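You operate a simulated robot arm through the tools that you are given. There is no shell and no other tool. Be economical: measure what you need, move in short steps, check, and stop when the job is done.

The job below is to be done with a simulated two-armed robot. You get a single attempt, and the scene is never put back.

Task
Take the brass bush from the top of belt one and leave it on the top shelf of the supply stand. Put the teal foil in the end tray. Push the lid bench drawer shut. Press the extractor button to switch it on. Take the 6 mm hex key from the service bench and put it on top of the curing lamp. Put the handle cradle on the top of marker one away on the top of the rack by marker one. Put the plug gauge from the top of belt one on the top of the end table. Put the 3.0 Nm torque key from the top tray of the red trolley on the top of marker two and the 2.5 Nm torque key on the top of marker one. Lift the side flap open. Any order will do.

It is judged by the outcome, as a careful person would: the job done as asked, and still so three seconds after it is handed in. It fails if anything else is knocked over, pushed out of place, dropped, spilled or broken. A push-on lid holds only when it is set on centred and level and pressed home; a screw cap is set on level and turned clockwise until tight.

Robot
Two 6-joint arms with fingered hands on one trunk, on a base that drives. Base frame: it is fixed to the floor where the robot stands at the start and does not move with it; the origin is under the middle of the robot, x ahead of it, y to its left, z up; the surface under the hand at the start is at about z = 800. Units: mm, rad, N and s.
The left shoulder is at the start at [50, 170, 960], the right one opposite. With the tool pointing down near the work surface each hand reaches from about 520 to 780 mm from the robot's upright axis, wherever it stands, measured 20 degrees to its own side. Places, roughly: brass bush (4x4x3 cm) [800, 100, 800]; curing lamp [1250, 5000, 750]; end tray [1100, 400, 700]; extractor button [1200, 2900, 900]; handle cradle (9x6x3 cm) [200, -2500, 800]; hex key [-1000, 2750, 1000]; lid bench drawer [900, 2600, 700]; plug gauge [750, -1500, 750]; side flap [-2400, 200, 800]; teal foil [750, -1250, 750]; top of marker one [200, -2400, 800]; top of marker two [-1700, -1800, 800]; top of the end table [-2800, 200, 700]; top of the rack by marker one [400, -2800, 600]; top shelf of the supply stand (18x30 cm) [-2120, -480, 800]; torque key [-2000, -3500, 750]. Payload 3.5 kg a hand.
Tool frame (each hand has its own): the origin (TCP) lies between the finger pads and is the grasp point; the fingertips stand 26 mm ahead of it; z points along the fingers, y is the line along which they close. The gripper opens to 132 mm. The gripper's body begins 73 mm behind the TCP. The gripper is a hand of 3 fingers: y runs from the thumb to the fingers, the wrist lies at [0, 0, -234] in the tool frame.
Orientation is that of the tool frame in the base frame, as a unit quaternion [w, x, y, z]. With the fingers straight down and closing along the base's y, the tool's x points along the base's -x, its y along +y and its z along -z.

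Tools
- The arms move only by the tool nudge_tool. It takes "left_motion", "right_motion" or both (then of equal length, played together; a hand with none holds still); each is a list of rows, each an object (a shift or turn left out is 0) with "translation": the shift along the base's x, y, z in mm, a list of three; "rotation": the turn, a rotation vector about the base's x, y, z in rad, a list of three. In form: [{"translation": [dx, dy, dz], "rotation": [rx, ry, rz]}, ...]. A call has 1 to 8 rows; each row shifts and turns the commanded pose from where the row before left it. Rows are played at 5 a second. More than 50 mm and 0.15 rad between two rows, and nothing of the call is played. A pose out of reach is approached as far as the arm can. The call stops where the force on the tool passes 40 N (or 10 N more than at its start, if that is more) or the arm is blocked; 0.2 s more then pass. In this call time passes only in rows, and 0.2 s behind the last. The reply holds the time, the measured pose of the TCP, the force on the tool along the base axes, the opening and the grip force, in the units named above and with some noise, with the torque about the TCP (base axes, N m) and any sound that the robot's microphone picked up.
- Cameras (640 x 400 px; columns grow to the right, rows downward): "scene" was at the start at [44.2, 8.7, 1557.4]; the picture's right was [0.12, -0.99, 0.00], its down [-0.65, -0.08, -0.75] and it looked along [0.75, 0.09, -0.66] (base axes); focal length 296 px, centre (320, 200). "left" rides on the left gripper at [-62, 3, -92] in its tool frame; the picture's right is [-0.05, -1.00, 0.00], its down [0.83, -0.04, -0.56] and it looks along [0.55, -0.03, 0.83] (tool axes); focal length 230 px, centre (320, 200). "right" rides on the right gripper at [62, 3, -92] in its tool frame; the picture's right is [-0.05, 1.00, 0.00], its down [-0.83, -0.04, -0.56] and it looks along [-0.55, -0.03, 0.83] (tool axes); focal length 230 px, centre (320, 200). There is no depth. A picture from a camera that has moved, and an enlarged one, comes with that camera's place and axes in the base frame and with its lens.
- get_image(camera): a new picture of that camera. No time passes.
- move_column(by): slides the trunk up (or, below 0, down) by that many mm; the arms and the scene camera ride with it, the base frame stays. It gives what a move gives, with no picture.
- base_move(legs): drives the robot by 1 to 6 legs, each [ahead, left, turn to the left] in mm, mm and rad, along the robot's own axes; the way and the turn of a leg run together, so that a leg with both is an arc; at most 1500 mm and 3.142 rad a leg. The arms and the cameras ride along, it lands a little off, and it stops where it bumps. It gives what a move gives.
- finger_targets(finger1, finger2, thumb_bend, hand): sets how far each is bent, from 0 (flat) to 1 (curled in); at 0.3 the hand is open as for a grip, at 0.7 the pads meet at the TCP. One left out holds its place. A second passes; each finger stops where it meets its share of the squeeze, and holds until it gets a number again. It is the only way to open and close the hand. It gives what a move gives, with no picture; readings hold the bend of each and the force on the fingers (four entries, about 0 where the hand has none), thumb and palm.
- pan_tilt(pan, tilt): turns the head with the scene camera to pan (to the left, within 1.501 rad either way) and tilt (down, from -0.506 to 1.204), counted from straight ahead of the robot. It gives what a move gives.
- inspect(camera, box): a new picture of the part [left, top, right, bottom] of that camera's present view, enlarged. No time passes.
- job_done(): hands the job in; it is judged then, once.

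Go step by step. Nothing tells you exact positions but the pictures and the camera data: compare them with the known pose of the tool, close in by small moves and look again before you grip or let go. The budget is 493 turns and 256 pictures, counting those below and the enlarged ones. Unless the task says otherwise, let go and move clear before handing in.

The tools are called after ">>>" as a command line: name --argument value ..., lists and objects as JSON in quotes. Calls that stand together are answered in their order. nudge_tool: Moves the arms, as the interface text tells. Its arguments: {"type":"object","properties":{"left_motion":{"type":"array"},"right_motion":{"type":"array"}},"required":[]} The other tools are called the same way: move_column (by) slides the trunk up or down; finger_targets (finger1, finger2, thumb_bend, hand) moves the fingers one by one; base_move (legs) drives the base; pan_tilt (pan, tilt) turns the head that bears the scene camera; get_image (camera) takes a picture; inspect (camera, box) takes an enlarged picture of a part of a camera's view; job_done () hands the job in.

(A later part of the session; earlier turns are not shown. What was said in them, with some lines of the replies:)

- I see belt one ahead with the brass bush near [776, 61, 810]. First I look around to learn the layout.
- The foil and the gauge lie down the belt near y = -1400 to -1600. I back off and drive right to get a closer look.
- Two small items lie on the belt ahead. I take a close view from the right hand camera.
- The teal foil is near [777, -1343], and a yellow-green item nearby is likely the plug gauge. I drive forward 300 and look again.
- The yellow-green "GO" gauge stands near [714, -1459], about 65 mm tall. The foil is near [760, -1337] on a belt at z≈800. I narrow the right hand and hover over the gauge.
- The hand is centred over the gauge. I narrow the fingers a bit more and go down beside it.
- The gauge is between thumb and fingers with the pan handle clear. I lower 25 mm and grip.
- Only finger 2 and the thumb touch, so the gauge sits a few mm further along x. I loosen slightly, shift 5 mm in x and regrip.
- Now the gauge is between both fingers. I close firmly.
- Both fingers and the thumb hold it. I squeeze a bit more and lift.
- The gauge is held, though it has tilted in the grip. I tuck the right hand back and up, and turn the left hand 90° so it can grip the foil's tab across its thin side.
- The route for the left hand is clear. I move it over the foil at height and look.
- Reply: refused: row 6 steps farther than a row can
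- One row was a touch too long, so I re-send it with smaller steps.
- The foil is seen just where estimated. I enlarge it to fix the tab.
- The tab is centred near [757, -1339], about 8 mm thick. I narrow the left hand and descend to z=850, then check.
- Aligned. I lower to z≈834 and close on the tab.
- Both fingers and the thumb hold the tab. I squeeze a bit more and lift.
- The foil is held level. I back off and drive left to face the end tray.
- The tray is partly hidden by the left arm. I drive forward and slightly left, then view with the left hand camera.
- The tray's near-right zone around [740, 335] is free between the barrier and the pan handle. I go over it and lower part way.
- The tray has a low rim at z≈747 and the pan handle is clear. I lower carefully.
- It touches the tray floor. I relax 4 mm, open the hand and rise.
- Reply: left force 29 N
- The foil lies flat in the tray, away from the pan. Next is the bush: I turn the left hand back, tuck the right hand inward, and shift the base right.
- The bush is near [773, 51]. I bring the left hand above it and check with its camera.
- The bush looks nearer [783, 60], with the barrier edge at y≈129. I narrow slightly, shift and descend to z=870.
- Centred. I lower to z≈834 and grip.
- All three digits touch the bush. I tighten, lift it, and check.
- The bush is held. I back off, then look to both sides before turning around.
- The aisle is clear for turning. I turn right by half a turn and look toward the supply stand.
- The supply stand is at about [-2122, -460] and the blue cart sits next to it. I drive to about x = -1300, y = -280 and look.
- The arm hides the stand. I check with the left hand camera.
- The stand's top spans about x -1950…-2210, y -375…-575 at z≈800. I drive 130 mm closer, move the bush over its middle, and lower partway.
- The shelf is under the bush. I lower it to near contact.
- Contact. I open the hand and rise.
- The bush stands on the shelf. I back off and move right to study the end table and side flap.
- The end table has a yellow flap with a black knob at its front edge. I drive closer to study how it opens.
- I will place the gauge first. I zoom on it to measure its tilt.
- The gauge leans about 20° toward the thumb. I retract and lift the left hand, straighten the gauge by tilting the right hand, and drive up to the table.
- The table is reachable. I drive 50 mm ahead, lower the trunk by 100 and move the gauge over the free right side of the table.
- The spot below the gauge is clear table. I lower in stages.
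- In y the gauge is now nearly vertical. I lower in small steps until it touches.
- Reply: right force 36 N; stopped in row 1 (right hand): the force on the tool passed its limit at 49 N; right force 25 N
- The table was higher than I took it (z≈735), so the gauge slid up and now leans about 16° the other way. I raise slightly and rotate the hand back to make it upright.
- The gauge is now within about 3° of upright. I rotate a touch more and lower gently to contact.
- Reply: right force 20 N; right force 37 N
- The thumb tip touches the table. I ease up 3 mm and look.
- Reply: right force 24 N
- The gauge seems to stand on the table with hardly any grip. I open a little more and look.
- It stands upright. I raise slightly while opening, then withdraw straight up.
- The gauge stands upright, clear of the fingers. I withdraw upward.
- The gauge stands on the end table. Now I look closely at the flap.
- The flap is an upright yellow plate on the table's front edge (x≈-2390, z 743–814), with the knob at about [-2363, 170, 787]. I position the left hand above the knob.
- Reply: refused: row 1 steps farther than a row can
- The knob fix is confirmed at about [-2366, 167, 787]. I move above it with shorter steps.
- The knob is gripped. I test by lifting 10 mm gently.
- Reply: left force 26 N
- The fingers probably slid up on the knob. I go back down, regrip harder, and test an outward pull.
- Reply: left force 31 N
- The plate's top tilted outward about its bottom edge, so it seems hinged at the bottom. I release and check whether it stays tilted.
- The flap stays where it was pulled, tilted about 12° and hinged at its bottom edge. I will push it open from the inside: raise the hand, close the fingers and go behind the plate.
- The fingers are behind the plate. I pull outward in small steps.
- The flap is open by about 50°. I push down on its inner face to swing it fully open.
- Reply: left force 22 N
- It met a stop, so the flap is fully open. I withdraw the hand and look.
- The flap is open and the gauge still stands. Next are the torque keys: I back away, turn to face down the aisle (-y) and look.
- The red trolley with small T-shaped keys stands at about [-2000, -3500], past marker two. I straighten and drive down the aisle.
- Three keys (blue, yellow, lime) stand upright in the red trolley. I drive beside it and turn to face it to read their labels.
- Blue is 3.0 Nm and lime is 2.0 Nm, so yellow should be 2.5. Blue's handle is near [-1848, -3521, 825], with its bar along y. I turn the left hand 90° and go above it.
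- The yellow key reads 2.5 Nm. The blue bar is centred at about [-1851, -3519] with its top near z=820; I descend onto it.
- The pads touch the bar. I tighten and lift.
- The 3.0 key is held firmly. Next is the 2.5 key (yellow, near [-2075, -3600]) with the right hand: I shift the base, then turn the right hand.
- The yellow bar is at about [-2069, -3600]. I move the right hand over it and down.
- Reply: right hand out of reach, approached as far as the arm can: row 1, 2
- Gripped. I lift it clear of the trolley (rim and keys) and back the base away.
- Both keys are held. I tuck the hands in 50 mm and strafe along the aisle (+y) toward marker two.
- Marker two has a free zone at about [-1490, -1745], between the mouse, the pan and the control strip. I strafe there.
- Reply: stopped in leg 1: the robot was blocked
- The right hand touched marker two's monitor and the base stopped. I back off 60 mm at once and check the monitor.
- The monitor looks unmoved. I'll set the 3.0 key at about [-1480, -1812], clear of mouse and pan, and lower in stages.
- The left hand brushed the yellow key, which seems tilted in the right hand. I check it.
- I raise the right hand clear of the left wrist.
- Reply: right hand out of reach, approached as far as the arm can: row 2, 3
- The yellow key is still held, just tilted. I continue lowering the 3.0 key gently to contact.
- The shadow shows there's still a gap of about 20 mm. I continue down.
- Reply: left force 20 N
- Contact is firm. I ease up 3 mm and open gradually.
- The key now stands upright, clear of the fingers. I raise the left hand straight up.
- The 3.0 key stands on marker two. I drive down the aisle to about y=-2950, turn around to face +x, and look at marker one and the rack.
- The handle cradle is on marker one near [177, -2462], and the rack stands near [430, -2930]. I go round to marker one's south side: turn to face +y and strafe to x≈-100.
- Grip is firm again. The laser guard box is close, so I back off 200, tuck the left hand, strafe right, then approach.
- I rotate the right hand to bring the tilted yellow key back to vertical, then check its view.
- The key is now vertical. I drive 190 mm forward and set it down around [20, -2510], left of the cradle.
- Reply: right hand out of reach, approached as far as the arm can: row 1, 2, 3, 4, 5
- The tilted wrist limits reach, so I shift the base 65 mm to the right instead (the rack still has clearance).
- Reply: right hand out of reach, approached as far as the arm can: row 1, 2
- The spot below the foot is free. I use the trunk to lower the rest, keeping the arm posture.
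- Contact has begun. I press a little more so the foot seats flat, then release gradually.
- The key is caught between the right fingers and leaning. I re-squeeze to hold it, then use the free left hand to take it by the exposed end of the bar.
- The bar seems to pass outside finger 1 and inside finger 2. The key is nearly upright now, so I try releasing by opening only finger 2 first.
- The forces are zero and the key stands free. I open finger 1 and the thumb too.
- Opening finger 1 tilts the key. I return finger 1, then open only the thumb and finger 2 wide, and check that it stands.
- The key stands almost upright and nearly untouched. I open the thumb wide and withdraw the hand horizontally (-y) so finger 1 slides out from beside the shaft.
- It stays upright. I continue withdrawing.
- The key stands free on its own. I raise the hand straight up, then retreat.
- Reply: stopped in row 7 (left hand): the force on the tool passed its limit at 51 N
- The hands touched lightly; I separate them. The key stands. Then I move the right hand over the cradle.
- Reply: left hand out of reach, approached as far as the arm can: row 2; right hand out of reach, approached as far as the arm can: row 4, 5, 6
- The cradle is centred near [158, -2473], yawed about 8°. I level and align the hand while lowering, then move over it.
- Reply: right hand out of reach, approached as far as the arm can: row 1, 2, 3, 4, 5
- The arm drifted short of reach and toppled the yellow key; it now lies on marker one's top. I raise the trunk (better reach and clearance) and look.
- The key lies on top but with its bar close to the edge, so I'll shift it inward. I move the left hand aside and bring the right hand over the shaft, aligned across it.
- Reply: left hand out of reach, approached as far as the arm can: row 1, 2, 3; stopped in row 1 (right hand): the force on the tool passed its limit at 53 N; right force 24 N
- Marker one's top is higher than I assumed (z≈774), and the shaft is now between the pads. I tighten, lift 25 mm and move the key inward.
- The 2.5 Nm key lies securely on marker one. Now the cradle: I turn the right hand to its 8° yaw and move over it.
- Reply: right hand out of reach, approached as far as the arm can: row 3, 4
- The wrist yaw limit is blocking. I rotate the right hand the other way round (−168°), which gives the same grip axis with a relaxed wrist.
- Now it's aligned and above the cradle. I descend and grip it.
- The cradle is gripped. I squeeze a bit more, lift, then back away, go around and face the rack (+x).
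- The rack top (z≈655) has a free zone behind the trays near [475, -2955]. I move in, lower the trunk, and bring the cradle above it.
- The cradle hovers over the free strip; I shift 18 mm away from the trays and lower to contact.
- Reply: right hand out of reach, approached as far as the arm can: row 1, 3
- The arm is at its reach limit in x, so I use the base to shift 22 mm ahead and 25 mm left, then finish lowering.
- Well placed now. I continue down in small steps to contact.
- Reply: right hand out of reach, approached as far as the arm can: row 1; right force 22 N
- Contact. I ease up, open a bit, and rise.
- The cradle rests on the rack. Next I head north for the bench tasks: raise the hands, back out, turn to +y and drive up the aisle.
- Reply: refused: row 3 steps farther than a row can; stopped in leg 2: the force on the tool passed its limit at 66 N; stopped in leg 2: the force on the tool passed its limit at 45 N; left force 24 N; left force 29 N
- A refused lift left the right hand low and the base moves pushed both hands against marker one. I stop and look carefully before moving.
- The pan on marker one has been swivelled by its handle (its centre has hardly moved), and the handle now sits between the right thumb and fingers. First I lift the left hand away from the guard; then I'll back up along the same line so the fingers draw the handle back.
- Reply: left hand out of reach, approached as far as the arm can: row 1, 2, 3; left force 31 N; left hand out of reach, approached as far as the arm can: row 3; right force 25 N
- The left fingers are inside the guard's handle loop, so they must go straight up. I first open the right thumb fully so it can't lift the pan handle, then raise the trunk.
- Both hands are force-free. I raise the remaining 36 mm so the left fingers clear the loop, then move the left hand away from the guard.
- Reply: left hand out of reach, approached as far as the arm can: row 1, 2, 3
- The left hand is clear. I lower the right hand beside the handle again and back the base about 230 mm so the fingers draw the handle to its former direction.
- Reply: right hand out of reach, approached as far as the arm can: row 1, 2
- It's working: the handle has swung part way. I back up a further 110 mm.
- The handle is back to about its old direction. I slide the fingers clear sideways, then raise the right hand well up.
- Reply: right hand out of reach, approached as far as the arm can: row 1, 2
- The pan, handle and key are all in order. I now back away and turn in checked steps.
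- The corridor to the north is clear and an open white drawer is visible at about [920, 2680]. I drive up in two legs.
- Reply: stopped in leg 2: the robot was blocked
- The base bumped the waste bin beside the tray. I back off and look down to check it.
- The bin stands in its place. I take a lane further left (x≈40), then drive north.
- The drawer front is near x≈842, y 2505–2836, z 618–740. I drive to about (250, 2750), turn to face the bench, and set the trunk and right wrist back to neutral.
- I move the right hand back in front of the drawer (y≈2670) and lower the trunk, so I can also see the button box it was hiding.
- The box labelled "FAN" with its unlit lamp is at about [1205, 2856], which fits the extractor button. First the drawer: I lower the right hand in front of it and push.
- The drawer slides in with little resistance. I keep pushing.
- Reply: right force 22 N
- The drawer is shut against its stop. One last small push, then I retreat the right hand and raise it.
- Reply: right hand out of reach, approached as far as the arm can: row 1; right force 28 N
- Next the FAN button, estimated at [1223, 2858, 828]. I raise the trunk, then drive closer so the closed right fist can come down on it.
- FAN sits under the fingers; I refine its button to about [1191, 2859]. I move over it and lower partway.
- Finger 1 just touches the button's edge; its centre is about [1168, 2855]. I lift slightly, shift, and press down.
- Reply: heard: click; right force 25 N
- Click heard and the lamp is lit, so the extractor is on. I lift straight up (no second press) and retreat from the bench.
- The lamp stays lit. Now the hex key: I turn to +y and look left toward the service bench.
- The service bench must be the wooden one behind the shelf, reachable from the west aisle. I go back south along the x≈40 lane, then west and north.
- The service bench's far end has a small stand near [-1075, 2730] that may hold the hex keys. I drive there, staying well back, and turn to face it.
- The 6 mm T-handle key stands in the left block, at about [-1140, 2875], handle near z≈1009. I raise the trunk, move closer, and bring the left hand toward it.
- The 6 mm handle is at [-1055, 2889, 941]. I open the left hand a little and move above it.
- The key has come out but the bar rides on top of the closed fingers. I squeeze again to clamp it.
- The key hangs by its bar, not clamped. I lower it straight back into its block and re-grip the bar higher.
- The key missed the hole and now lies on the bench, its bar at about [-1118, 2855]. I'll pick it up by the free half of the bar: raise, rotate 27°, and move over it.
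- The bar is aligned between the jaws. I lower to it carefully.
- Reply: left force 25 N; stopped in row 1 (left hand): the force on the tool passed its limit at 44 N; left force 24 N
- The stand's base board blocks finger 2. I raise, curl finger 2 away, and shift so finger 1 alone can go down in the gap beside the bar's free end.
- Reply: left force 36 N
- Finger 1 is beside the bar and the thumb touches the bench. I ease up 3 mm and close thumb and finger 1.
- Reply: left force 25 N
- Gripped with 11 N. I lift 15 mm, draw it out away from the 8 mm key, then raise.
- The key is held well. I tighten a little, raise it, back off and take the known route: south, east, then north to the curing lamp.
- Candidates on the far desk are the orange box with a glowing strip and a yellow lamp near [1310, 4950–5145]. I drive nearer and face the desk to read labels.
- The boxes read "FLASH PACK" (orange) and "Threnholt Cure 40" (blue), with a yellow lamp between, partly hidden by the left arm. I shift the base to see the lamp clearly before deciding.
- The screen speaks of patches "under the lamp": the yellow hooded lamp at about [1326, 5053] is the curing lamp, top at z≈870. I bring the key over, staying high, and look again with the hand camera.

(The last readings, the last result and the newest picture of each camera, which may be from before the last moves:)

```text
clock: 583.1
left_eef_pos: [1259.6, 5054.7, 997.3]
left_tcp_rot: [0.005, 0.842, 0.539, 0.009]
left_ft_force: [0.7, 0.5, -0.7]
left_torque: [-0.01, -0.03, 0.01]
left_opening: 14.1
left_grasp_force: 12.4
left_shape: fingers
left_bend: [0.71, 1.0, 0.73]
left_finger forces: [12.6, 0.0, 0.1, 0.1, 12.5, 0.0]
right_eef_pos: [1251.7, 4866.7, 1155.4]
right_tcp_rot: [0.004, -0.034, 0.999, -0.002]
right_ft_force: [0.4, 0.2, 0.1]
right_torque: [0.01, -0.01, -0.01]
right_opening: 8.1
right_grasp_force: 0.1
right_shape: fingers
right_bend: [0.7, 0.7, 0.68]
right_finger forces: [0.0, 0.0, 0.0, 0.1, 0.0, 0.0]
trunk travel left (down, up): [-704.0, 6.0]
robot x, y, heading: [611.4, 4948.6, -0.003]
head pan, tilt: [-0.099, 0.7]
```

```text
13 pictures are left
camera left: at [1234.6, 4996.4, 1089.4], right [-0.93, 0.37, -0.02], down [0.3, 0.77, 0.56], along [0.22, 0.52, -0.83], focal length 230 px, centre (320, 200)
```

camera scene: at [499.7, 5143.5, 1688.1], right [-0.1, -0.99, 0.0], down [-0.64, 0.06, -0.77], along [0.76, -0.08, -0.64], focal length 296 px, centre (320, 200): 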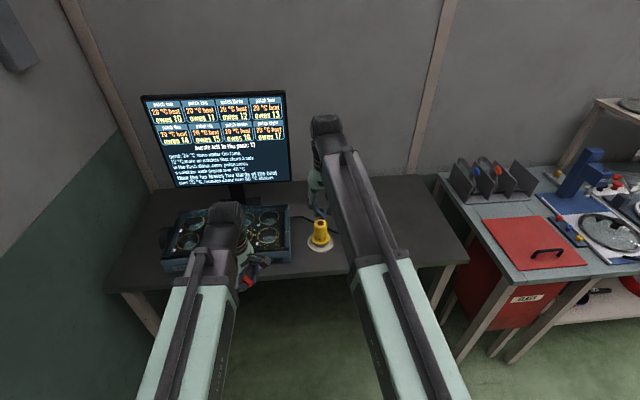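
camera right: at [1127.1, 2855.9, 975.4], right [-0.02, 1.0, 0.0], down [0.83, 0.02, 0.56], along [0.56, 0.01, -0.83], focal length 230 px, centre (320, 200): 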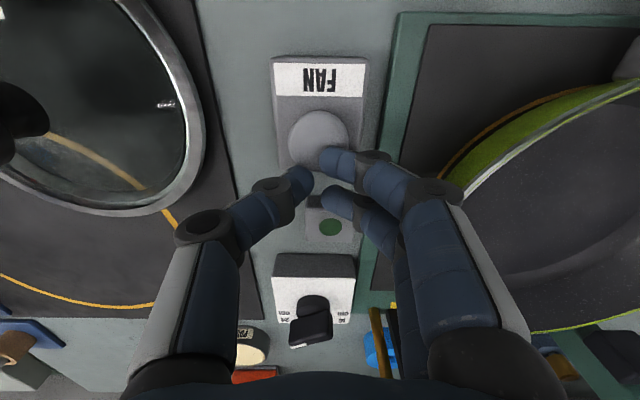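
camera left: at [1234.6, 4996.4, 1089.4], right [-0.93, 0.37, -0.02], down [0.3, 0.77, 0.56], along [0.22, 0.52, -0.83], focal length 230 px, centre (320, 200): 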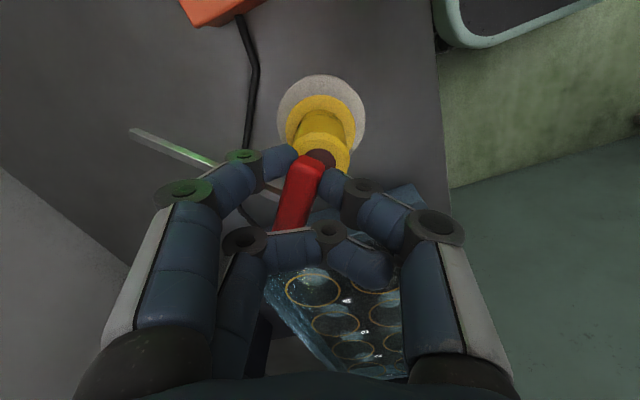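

Triangulating, the lamp axis is at [1259, 5057] with its top at z≈936, so I'm about 33 mm above it. I shift so the bar will sit just behind the top's centre with the shaft crossing over it, and lower 20 mm.

>>> nudge_tool --left_motion '[{"translation": [-12, 4, 0]}, {"translation": [-11, 3, 0]}, {"translation": [0, 0, -10]}, {"translation": [0, 0, -8]}]'

>>> get_image --camera "left"

>>> inspect --camera "scene" --box '[270, 170, 370, 250]'

```text
clock: 584.1
left_eef_pos: [1235.2, 5061.5, 979.9]
left_tcp_rot: [0.005, 0.842, 0.539, 0.01]
left_ft_force: [-0.4, -0.1, -0.9]
left_torque: [0.06, 0.01, 0.03]
left_opening: 14.1
left_grasp_force: 12.6
left_shape: fingers
left_bend: [0.71, 1.0, 0.73]
left_finger forces: [12.6, 0.1, 0.0, 0.1, 12.4, 0.0]
right_eef_pos: [1252.6, 4866.8, 1155.3]
right_tcp_rot: [0.005, -0.034, 0.999, -0.002]
right_ft_force: [-0.2, 0.8, 0.7]
right_torque: [0.02, 0.01, 0.02]
right_opening: 7.9
right_grasp_force: 0.1
right_shape: fingers
right_bend: [0.7, 0.7, 0.68]
right_finger forces: [0.0, 0.1, 0.0, 0.1, 0.0, 0.0]
trunk travel left (down, up): [-704.0, 6.0]
robot x, y, heading: [609.6, 4944.8, -0.006]
head pan, tilt: [-0.099, 0.7]
```

```text
12 pictures are left
camera left: at [1210.8, 5004.5, 1071.5], right [-0.93, 0.37, -0.02], down [0.29, 0.77, 0.56], along [0.22, 0.52, -0.83], focal length 230 px, centre (320, 200)
```

left: 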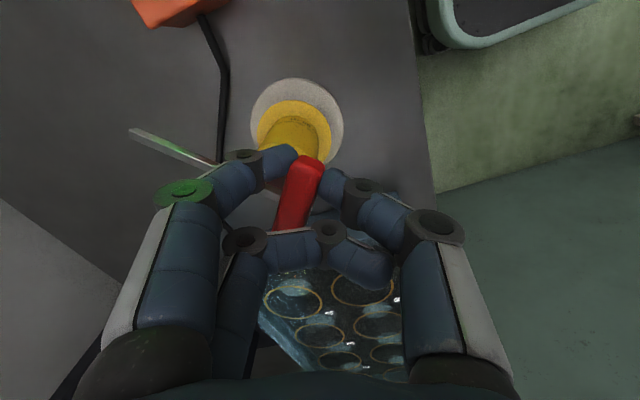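

```text
5.00 times, centred on (320, 210) of scene
camera zoom: at [655.4, 4938.5, 1688.1], right [-0.1, -0.99, 0.0], down [-0.64, 0.07, -0.76], along [0.76, -0.08, -0.64], focal length 1481 px, centre (320, 150)
```

zoom: 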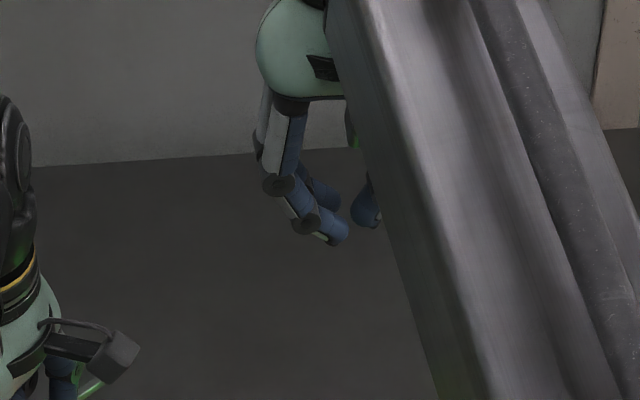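

>>> inspect --camera "scene" --box '[205, 215, 325, 305]'

```text
4.44 times, centred on (265, 260) of scene
camera zoom: at [655.4, 4938.5, 1688.1], right [-0.1, -0.99, 0.0], down [-0.64, 0.07, -0.76], along [0.76, -0.08, -0.64], focal length 1316 px, centre (564, -67)
```

zoom: 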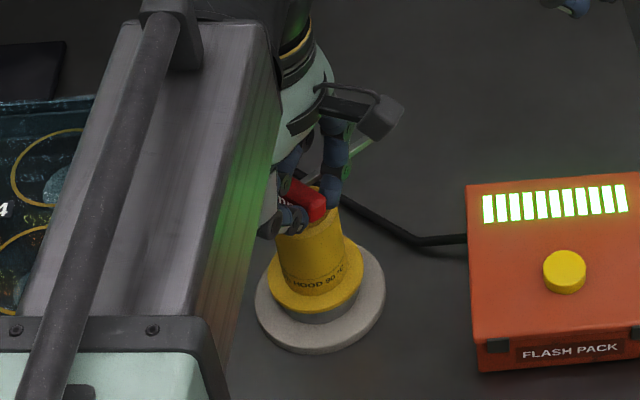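

The bar is above the top but about 10 mm off along its length. I correct and lower gently until it touches.

>>> nudge_tool --left_motion '[{"translation": [-8, -7, 0]}, {"translation": [0, 0, -6]}, {"translation": [0, 0, -4]}]'

>>> nudge_tool --left_motion '[{"translation": [0, 0, -3]}]'

>>> nudge_tool --left_motion '[{"translation": [0, 0, -3]}]'

>>> inspect --camera "scene" --box '[235, 235, 315, 295]'

```text
clock: 584.9
left_eef_pos: [1229.0, 5055.0, 969.2]
left_tcp_rot: [0.006, 0.842, 0.539, 0.01]
left_ft_force: [0.1, -0.3, -1.0]
left_torque: [0.01, 0.01, 0.02]
left_opening: 14.5
left_grasp_force: 12.4
left_shape: fingers
left_bend: [0.71, 1.0, 0.73]
left_finger forces: [12.6, 0.1, 0.0, 0.0, 12.4, 0.1]
right_eef_pos: [1252.2, 4866.3, 1155.3]
right_tcp_rot: [0.005, -0.034, 0.999, -0.003]
right_ft_force: [-0.3, -0.2, 0.2]
right_torque: [-0.01, 0.0, -0.02]
right_opening: 7.9
right_grasp_force: 0.1
right_shape: fingers
right_bend: [0.7, 0.7, 0.68]
right_finger forces: [0.0, 0.0, 0.1, 0.0, 0.0, 0.1]
trunk travel left (down, up): [-704.0, 6.0]
robot x, y, heading: [604.9, 4948.6, -0.005]
head pan, tilt: [-0.099, 0.7]
```

```text
clock: 585.3
left_eef_pos: [1229.5, 5055.8, 966.1]
left_tcp_rot: [0.006, 0.842, 0.54, 0.01]
left_ft_force: [-0.4, 0.0, -0.6]
left_torque: [0.02, -0.02, 0.02]
left_opening: 14.3
left_grasp_force: 12.2
left_shape: fingers
left_bend: [0.71, 1.0, 0.73]
left_finger forces: [12.7, 0.0, 0.0, 0.1, 12.5, 0.0]
right_eef_pos: [1252.5, 4866.0, 1155.1]
right_tcp_rot: [0.004, -0.034, 0.999, -0.002]
right_ft_force: [0.2, 0.2, -0.8]
right_torque: [-0.01, 0.0, 0.0]
right_opening: 7.9
right_grasp_force: 0.0
right_shape: fingers
right_bend: [0.7, 0.7, 0.68]
right_finger forces: [0.0, 0.0, 0.0, 0.0, 0.0, 0.0]
trunk travel left (down, up): [-704.0, 6.0]
robot x, y, heading: [607.4, 4949.8, 0.002]
head pan, tilt: [-0.099, 0.7]
```

```text
clock: 585.7
left_eef_pos: [1228.0, 5054.4, 963.4]
left_tcp_rot: [0.006, 0.841, 0.541, 0.01]
left_ft_force: [0.5, 0.4, -1.3]
left_torque: [-0.02, 0.03, 0.01]
left_opening: 14.1
left_grasp_force: 12.0
left_shape: fingers
left_bend: [0.71, 1.0, 0.73]
left_finger forces: [12.6, 0.0, 0.0, 0.0, 12.5, 0.1]
right_eef_pos: [1253.2, 4866.1, 1154.9]
right_tcp_rot: [0.004, -0.034, 0.999, -0.003]
right_ft_force: [0.6, -0.2, -0.2]
right_torque: [-0.01, 0.01, 0.03]
right_opening: 8.0
right_grasp_force: 0.1
right_shape: fingers
right_bend: [0.7, 0.7, 0.68]
right_finger forces: [0.0, 0.0, 0.0, 0.0, 0.0, 0.0]
trunk travel left (down, up): [-704.0, 6.0]
robot x, y, heading: [608.2, 4947.3, 0.001]
head pan, tilt: [-0.099, 0.7]
```

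```text
6.67 times, centred on (275, 265) of scene
camera zoom: at [655.4, 4938.5, 1688.1], right [-0.1, -0.99, 0.0], down [-0.64, 0.07, -0.76], along [0.76, -0.08, -0.64], focal length 1975 px, centre (620, -233)
```

zoom: 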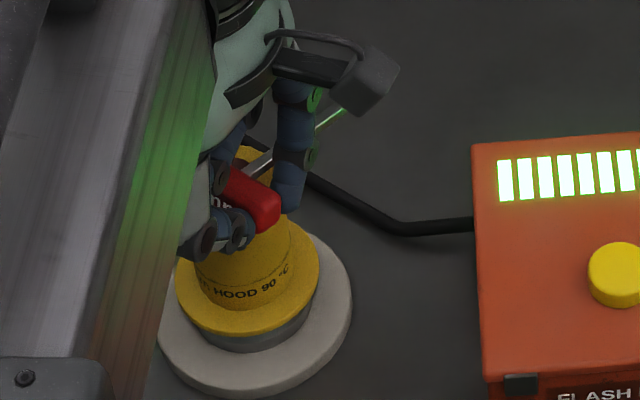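

>>> nudge_tool --left_motion '[{"translation": [0, 0, -3]}]'

>>> nudge_tool --left_motion '[{"translation": [0, 0, -3]}]'

>>> nudge_tool --left_motion '[{"translation": [0, 0, -2]}]'

>>> nudge_tool --left_motion '[{"translation": [0, 0, -2]}]'

```text
clock: 586.1
left_eef_pos: [1229.6, 5055.0, 960.7]
left_tcp_rot: [0.005, 0.842, 0.539, 0.01]
left_ft_force: [0.2, -0.3, -0.3]
left_torque: [-0.01, 0.0, 0.03]
left_opening: 13.9
left_grasp_force: 12.3
left_shape: fingers
left_bend: [0.71, 1.0, 0.73]
left_finger forces: [12.6, 0.0, 0.0, 0.0, 12.4, 0.0]
right_eef_pos: [1251.7, 4865.5, 1153.8]
right_tcp_rot: [0.004, -0.034, 0.999, -0.003]
right_ft_force: [-0.2, -0.1, 1.0]
right_torque: [0.02, 0.01, -0.03]
right_opening: 8.0
right_grasp_force: 0.1
right_shape: fingers
right_bend: [0.7, 0.7, 0.68]
right_finger forces: [0.0, 0.0, 0.1, 0.1, 0.0, 0.0]
trunk travel left (down, up): [-704.0, 6.0]
robot x, y, heading: [607.7, 4950.4, 0.002]
head pan, tilt: [-0.099, 0.7]
```

```text
clock: 586.5
left_eef_pos: [1229.2, 5055.6, 956.9]
left_tcp_rot: [0.006, 0.841, 0.54, 0.01]
left_ft_force: [-0.4, -0.6, -0.1]
left_torque: [-0.02, 0.01, 0.02]
left_opening: 14.2
left_grasp_force: 12.7
left_shape: fingers
left_bend: [0.71, 1.0, 0.73]
left_finger forces: [12.5, 0.1, 0.0, 0.0, 12.4, 0.0]
right_eef_pos: [1253.0, 4865.4, 1154.4]
right_tcp_rot: [0.004, -0.034, 0.999, -0.002]
right_ft_force: [-0.7, -1.3, -0.1]
right_torque: [-0.01, -0.01, -0.02]
right_opening: 8.1
right_grasp_force: 0.1
right_shape: fingers
right_bend: [0.7, 0.7, 0.68]
right_finger forces: [0.0, 0.0, 0.1, 0.0, 0.0, 0.0]
trunk travel left (down, up): [-704.0, 6.0]
robot x, y, heading: [611.3, 4951.5, -0.004]
head pan, tilt: [-0.099, 0.7]
```

```text
clock: 586.9
left_eef_pos: [1228.5, 5055.3, 955.4]
left_tcp_rot: [0.006, 0.842, 0.539, 0.01]
left_ft_force: [-0.9, -0.3, 1.6]
left_torque: [-0.01, -0.01, -0.01]
left_opening: 14.0
left_grasp_force: 13.2
left_shape: fingers
left_bend: [0.71, 1.0, 0.74]
left_finger forces: [12.8, 0.0, 0.1, 0.0, 13.5, 0.0]
right_eef_pos: [1253.1, 4864.8, 1155.6]
right_tcp_rot: [0.005, -0.034, 0.999, -0.002]
right_ft_force: [-0.2, 0.6, 0.4]
right_torque: [-0.01, 0.02, 0.0]
right_opening: 8.1
right_grasp_force: 0.1
right_shape: fingers
right_bend: [0.7, 0.7, 0.68]
right_finger forces: [0.0, 0.0, 0.1, 0.1, 0.0, 0.0]
trunk travel left (down, up): [-704.0, 6.0]
robot x, y, heading: [611.2, 4947.7, -0.003]
head pan, tilt: [-0.099, 0.7]
```

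```text
clock: 587.3
left_eef_pos: [1228.1, 5056.3, 954.4]
left_tcp_rot: [0.006, 0.842, 0.54, 0.011]
left_ft_force: [-0.4, -0.8, 5.0]
left_torque: [-0.04, -0.08, -0.02]
left_opening: 13.8
left_grasp_force: 13.5
left_shape: fingers
left_bend: [0.71, 1.0, 0.74]
left_finger forces: [12.8, 0.0, 0.0, 0.0, 14.3, 0.0]
right_eef_pos: [1252.5, 4865.9, 1155.4]
right_tcp_rot: [0.005, -0.034, 0.999, -0.002]
right_ft_force: [0.3, -0.1, -0.1]
right_torque: [0.01, 0.0, -0.01]
right_opening: 8.0
right_grasp_force: 0.0
right_shape: fingers
right_bend: [0.7, 0.7, 0.68]
right_finger forces: [0.0, 0.1, 0.0, 0.1, 0.1, 0.0]
trunk travel left (down, up): [-704.0, 6.0]
robot x, y, heading: [613.3, 4947.5, -0.004]
head pan, tilt: [-0.099, 0.7]
```

Contact with about 5 N. I check the placement before letting go.

>>> get_image --camera "left"

>>> inspect --camera "scene" --box '[235, 235, 315, 295]'

```text
8 pictures are left
camera left: at [1202.8, 4997.7, 1046.1], right [-0.93, 0.37, -0.02], down [0.29, 0.77, 0.56], along [0.22, 0.52, -0.83], focal length 230 px, centre (320, 200)
```

left: 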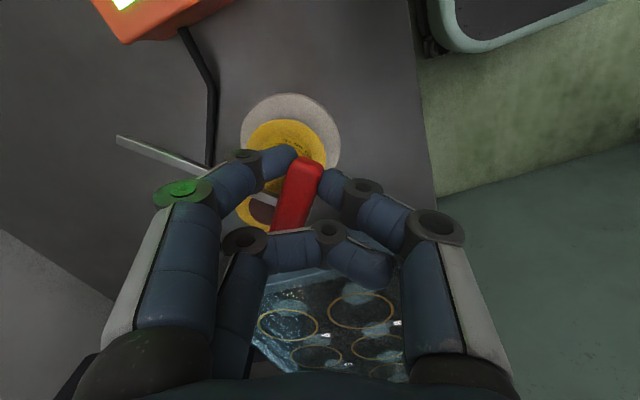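

```text
6.67 times, centred on (275, 265) of scene
camera zoom: at [654.7, 4938.4, 1688.2], right [-0.1, -0.99, 0.0], down [-0.64, 0.07, -0.77], along [0.76, -0.08, -0.64], focal length 1975 px, centre (620, -233)
```

zoom: 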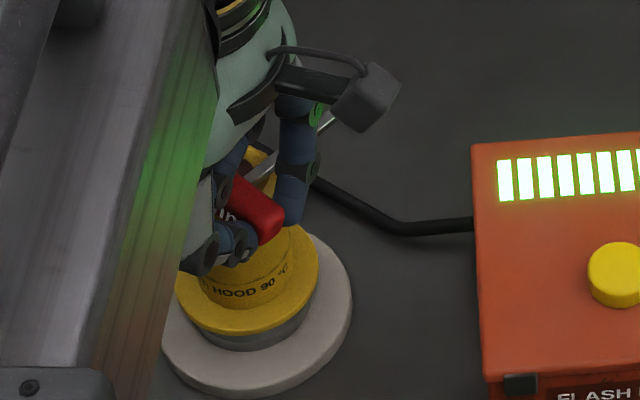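

The shaft crosses the top as planned, but the bar sits about 10 mm off along its length. I lift 4 mm, shift, and set down again.

>>> nudge_tool --left_motion '[{"translation": [0, 0, 5]}, {"translation": [5, 7, 0]}, {"translation": [0, 0, -3]}]'

>>> nudge_tool --left_motion '[{"translation": [0, 0, -2]}]'

>>> get_image --camera "left"

```text
clock: 588.1
left_eef_pos: [1231.7, 5061.7, 956.8]
left_tcp_rot: [0.006, 0.842, 0.54, 0.011]
left_ft_force: [-0.4, 0.5, 5.5]
left_torque: [-0.03, -0.07, 0.01]
left_opening: 14.0
left_grasp_force: 13.6
left_shape: fingers
left_bend: [0.71, 1.0, 0.74]
left_finger forces: [12.6, 0.0, 0.0, 0.1, 13.9, 0.0]
right_eef_pos: [1251.2, 4865.1, 1154.6]
right_tcp_rot: [0.004, -0.034, 0.999, -0.003]
right_ft_force: [-0.4, -0.2, 0.4]
right_torque: [0.0, -0.02, -0.01]
right_opening: 7.9
right_grasp_force: 0.0
right_shape: fingers
right_bend: [0.7, 0.7, 0.68]
right_finger forces: [0.1, 0.0, 0.0, 0.0, 0.0, 0.0]
trunk travel left (down, up): [-704.0, 6.0]
robot x, y, heading: [611.4, 4948.2, -0.003]
head pan, tilt: [-0.099, 0.7]
```

```text
clock: 588.5
left_eef_pos: [1232.3, 5060.9, 954.9]
left_tcp_rot: [0.006, 0.841, 0.54, 0.011]
left_ft_force: [-2.0, 0.5, 11.4]
left_torque: [-0.09, -0.07, 0.03]
left_opening: 13.8
left_grasp_force: 14.7
left_shape: fingers
left_bend: [0.71, 1.0, 0.74]
left_finger forces: [13.3, 0.0, 0.1, 0.0, 17.2, 0.1]
right_eef_pos: [1251.0, 4865.2, 1154.8]
right_tcp_rot: [0.005, -0.034, 0.999, -0.002]
right_ft_force: [0.2, -0.3, -0.2]
right_torque: [0.01, 0.0, 0.0]
right_opening: 8.1
right_grasp_force: 0.0
right_shape: fingers
right_bend: [0.7, 0.7, 0.68]
right_finger forces: [0.0, 0.0, 0.0, 0.0, 0.1, 0.0]
trunk travel left (down, up): [-704.0, 6.0]
robot x, y, heading: [611.3, 4945.7, 0.0]
head pan, tilt: [-0.099, 0.7]
```

```text
6 pictures are left
camera left: at [1207.7, 5004.3, 1046.1], right [-0.93, 0.37, -0.02], down [0.29, 0.77, 0.56], along [0.23, 0.52, -0.83], focal length 230 px, centre (320, 200)
```

left: 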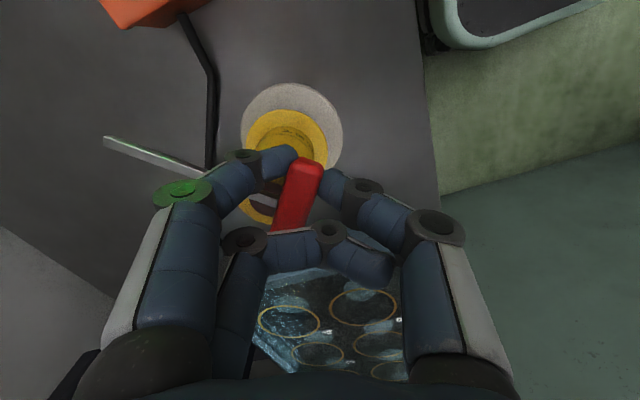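

The shaft now crosses the centre of the top with the bar beside it. I ease up 2 mm, open slightly, and check before withdrawing.

>>> nudge_tool --left_motion '[{"translation": [0, 0, 2]}]'

>>> finger_targets --hand "left" --finger1 0.66 --thumb_bend 0.66

>>> nudge_tool --left_motion '[{"translation": [0, 0, 2]}]'

>>> finger_targets --hand "left" --finger1 0.6 --thumb_bend 0.58

>>> get_image --camera "left"

```text
clock: 588.9
left_eef_pos: [1232.5, 5062.2, 955.4]
left_tcp_rot: [0.005, 0.842, 0.54, 0.01]
left_ft_force: [-0.8, 0.7, 4.4]
left_torque: [-0.02, -0.06, -0.01]
left_opening: 13.9
left_grasp_force: 14.4
left_shape: fingers
left_bend: [0.71, 1.0, 0.74]
left_finger forces: [13.4, 0.0, 0.0, 0.0, 14.7, 0.0]
right_eef_pos: [1252.9, 4865.1, 1154.1]
right_tcp_rot: [0.005, -0.034, 0.999, -0.003]
right_ft_force: [0.4, 0.6, -0.7]
right_torque: [0.0, 0.0, -0.01]
right_opening: 8.1
right_grasp_force: 0.1
right_shape: fingers
right_bend: [0.7, 0.7, 0.68]
right_finger forces: [0.1, 0.0, 0.0, 0.1, 0.0, 0.0]
trunk travel left (down, up): [-704.0, 6.0]
robot x, y, heading: [610.2, 4946.5, -0.002]
head pan, tilt: [-0.099, 0.7]
```

```text
clock: 589.9
left_eef_pos: [1233.4, 5060.9, 955.4]
left_tcp_rot: [0.005, 0.842, 0.54, 0.01]
left_ft_force: [0.2, 0.0, 0.8]
left_torque: [0.01, 0.0, -0.01]
left_opening: 18.7
left_grasp_force: 0.8
left_shape: fingers
left_bend: [0.65, 1.0, 0.66]
left_finger forces: [0.9, 0.0, 0.0, 0.0, 0.9, 0.0]
right_eef_pos: [1253.5, 4864.4, 1155.7]
right_tcp_rot: [0.004, -0.034, 0.999, -0.003]
right_ft_force: [0.6, 0.1, 0.1]
right_torque: [0.02, 0.01, 0.03]
right_opening: 7.8
right_grasp_force: 0.0
right_shape: fingers
right_bend: [0.7, 0.7, 0.68]
right_finger forces: [0.1, 0.0, 0.1, 0.1, 0.0, 0.0]
trunk travel left (down, up): [-704.0, 6.0]
robot x, y, heading: [609.2, 4948.8, -0.002]
head pan, tilt: [-0.099, 0.7]
```

```text
clock: 590.3
left_eef_pos: [1233.6, 5061.2, 957.6]
left_tcp_rot: [0.006, 0.841, 0.54, 0.01]
left_ft_force: [1.1, 0.2, 0.0]
left_torque: [0.04, 0.01, 0.0]
left_opening: 18.9
left_grasp_force: 0.9
left_shape: fingers
left_bend: [0.65, 1.0, 0.66]
left_finger forces: [0.7, 0.0, 0.1, 0.1, 0.8, 0.1]
right_eef_pos: [1252.3, 4865.6, 1154.6]
right_tcp_rot: [0.004, -0.034, 0.999, -0.003]
right_ft_force: [0.3, -1.2, -0.1]
right_torque: [0.02, 0.03, 0.01]
right_opening: 8.2
right_grasp_force: 0.2
right_shape: fingers
right_bend: [0.7, 0.7, 0.68]
right_finger forces: [0.0, 0.0, 0.0, 0.1, 0.0, 0.1]
trunk travel left (down, up): [-704.0, 6.0]
robot x, y, heading: [610.8, 4946.3, -0.0]
head pan, tilt: [-0.099, 0.7]
```

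```text
clock: 591.3
left_eef_pos: [1233.4, 5061.1, 957.3]
left_tcp_rot: [0.005, 0.841, 0.541, 0.009]
left_ft_force: [0.1, 0.0, 0.6]
left_torque: [0.02, 0.01, 0.0]
left_opening: 39.0
left_grasp_force: 0.0
left_shape: fingers
left_bend: [0.6, 1.0, 0.57]
left_finger forces: [0.1, 0.0, 0.0, 0.1, 0.0, 0.1]
right_eef_pos: [1252.7, 4864.6, 1153.9]
right_tcp_rot: [0.005, -0.034, 0.999, -0.002]
right_ft_force: [-0.6, -0.1, -0.3]
right_torque: [0.01, 0.01, 0.0]
right_opening: 7.9
right_grasp_force: 0.0
right_shape: fingers
right_bend: [0.7, 0.7, 0.68]
right_finger forces: [0.0, 0.0, 0.0, 0.1, 0.0, 0.0]
trunk travel left (down, up): [-704.0, 6.0]
robot x, y, heading: [608.0, 4947.8, -0.0]
head pan, tilt: [-0.099, 0.7]
```

```text
5 pictures are left
camera left: at [1208.6, 5004.3, 1049.1], right [-0.93, 0.37, -0.02], down [0.29, 0.77, 0.56], along [0.22, 0.52, -0.83], focal length 230 px, centre (320, 200)
```

left: 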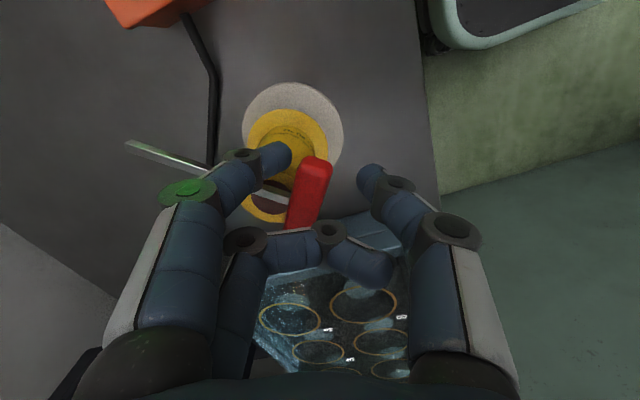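

The key rests on the lamp with no finger forces. I raise the hand straight up slowly.

>>> nudge_tool --left_motion '[{"translation": [0, 0, 6]}, {"translation": [0, 0, 10]}, {"translation": [0, 0, 20]}, {"translation": [0, 0, 35]}, {"translation": [-10, 0, 40]}]'

>>> get_image --camera "left"

```text
clock: 592.5
left_eef_pos: [1225.1, 5062.5, 1068.5]
left_tcp_rot: [0.006, 0.842, 0.539, 0.01]
left_ft_force: [-0.1, -0.3, -0.3]
left_torque: [0.0, 0.04, 0.0]
left_opening: 39.2
left_grasp_force: 0.1
left_shape: fingers
left_bend: [0.6, 1.0, 0.57]
left_finger forces: [0.0, 0.1, 0.1, 0.0, 0.0, 0.0]
right_eef_pos: [1251.7, 4865.2, 1153.9]
right_tcp_rot: [0.004, -0.034, 0.999, -0.002]
right_ft_force: [0.5, 0.6, 0.2]
right_torque: [0.01, -0.02, -0.03]
right_opening: 7.9
right_grasp_force: 0.1
right_shape: fingers
right_bend: [0.7, 0.7, 0.68]
right_finger forces: [0.0, 0.0, 0.0, 0.0, 0.0, 0.0]
trunk travel left (down, up): [-704.0, 6.0]
robot x, y, heading: [609.9, 4946.5, 0.004]
head pan, tilt: [-0.099, 0.7]
```

```text
4 pictures are left
camera left: at [1199.2, 5004.2, 1160.2], right [-0.93, 0.37, -0.02], down [0.29, 0.77, 0.56], along [0.22, 0.52, -0.83], focal length 230 px, centre (320, 200)
```

left: 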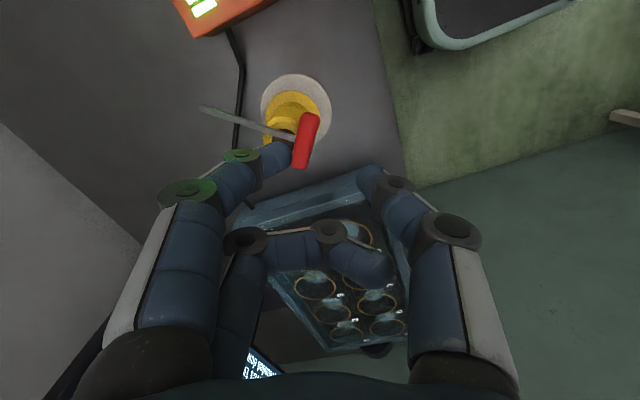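

The hex key stays on top of the lamp. I back the robot away and take one last look.

>>> base_move --legs '[[-300, 0, 0]]'

>>> inspect --camera "scene" --box '[200, 140, 340, 240]'

```text
clock: 594.5
left_eef_pos: [921.6, 5063.3, 1068.6]
left_tcp_rot: [0.007, 0.842, 0.54, 0.011]
left_ft_force: [-0.7, 1.4, -0.1]
left_torque: [0.03, -0.04, 0.02]
left_opening: 39.5
left_grasp_force: 0.1
left_shape: fingers
left_bend: [0.6, 1.0, 0.57]
left_finger forces: [0.1, 0.0, 0.0, 0.1, 0.1, 0.1]
right_eef_pos: [949.1, 4867.2, 1155.4]
right_tcp_rot: [0.005, -0.034, 0.999, -0.003]
right_ft_force: [0.7, -0.1, -0.1]
right_torque: [-0.02, 0.0, -0.02]
right_opening: 8.2
right_grasp_force: 0.1
right_shape: fingers
right_bend: [0.7, 0.7, 0.68]
right_finger forces: [0.0, 0.0, 0.0, 0.1, 0.1, 0.0]
trunk travel left (down, up): [-704.0, 6.0]
robot x, y, heading: [304.7, 4950.1, -0.002]
head pan, tilt: [-0.099, 0.7]
```

```text
4.00 times, centred on (270, 190) of scene
camera zoom: at [351.5, 4938.9, 1688.1], right [-0.1, -0.99, 0.0], down [-0.64, 0.06, -0.77], along [0.76, -0.08, -0.64], focal length 1185 px, centre (520, 240)
```

zoom: 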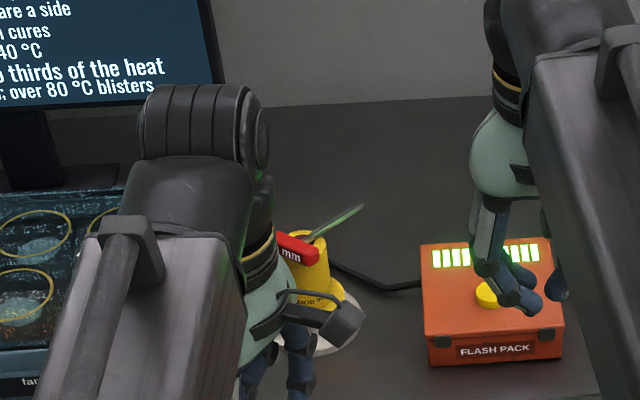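

>>> job_done

```text
The job is handed in.
```

I handed the job in with all ten items carried out, but several things happened on the way that a strict check might mark down.

| Item | Result |
|---|---|
| Brass bush | On the top shelf of the supply stand |
| Teal foil | Flat in the end tray |
| Lid bench drawer | Pushed shut against its stop |
| Extractor button | Pressed; it clicked and its lamp stayed lit |
| 6 mm hex key | Lying across the top of the yellow lamp, the handle bar just over one edge |
| Handle cradle | On the rack by marker one, behind the trays |
| Plug gauge | Standing upright on the end table |
| 3.0 Nm torque key | Standing upright on marker two |
| 2.5 Nm torque key | Lying flat on marker one, well clear of the edge |
| Side flap | Open against its stop |

- **Guesses I acted on:** the extractor button is labelled "FAN". I took the yellow hooded lamp as the curing lamp rather than the blue "Cure 40" box. The flap opened outward and down instead of lifting, so I opened it that way.
- **Pan on marker one:** I swung it round by its handle after a hand lift was refused and I drove on anyway. I drew the handle back to about its old direction; the pan's centre had hardly moved.
- **Keys knocked or dropped:** my hand toppled the 2.5 Nm key on marker one, and the hex key fell over on the service bench when I tried to put it back in its block.
- **Other contacts:** the right hand touched marker two's monitor and the left fingers caught the laser guard's handle on marker one. The base bumped the waste bin. None of the three looked displaced afterward.
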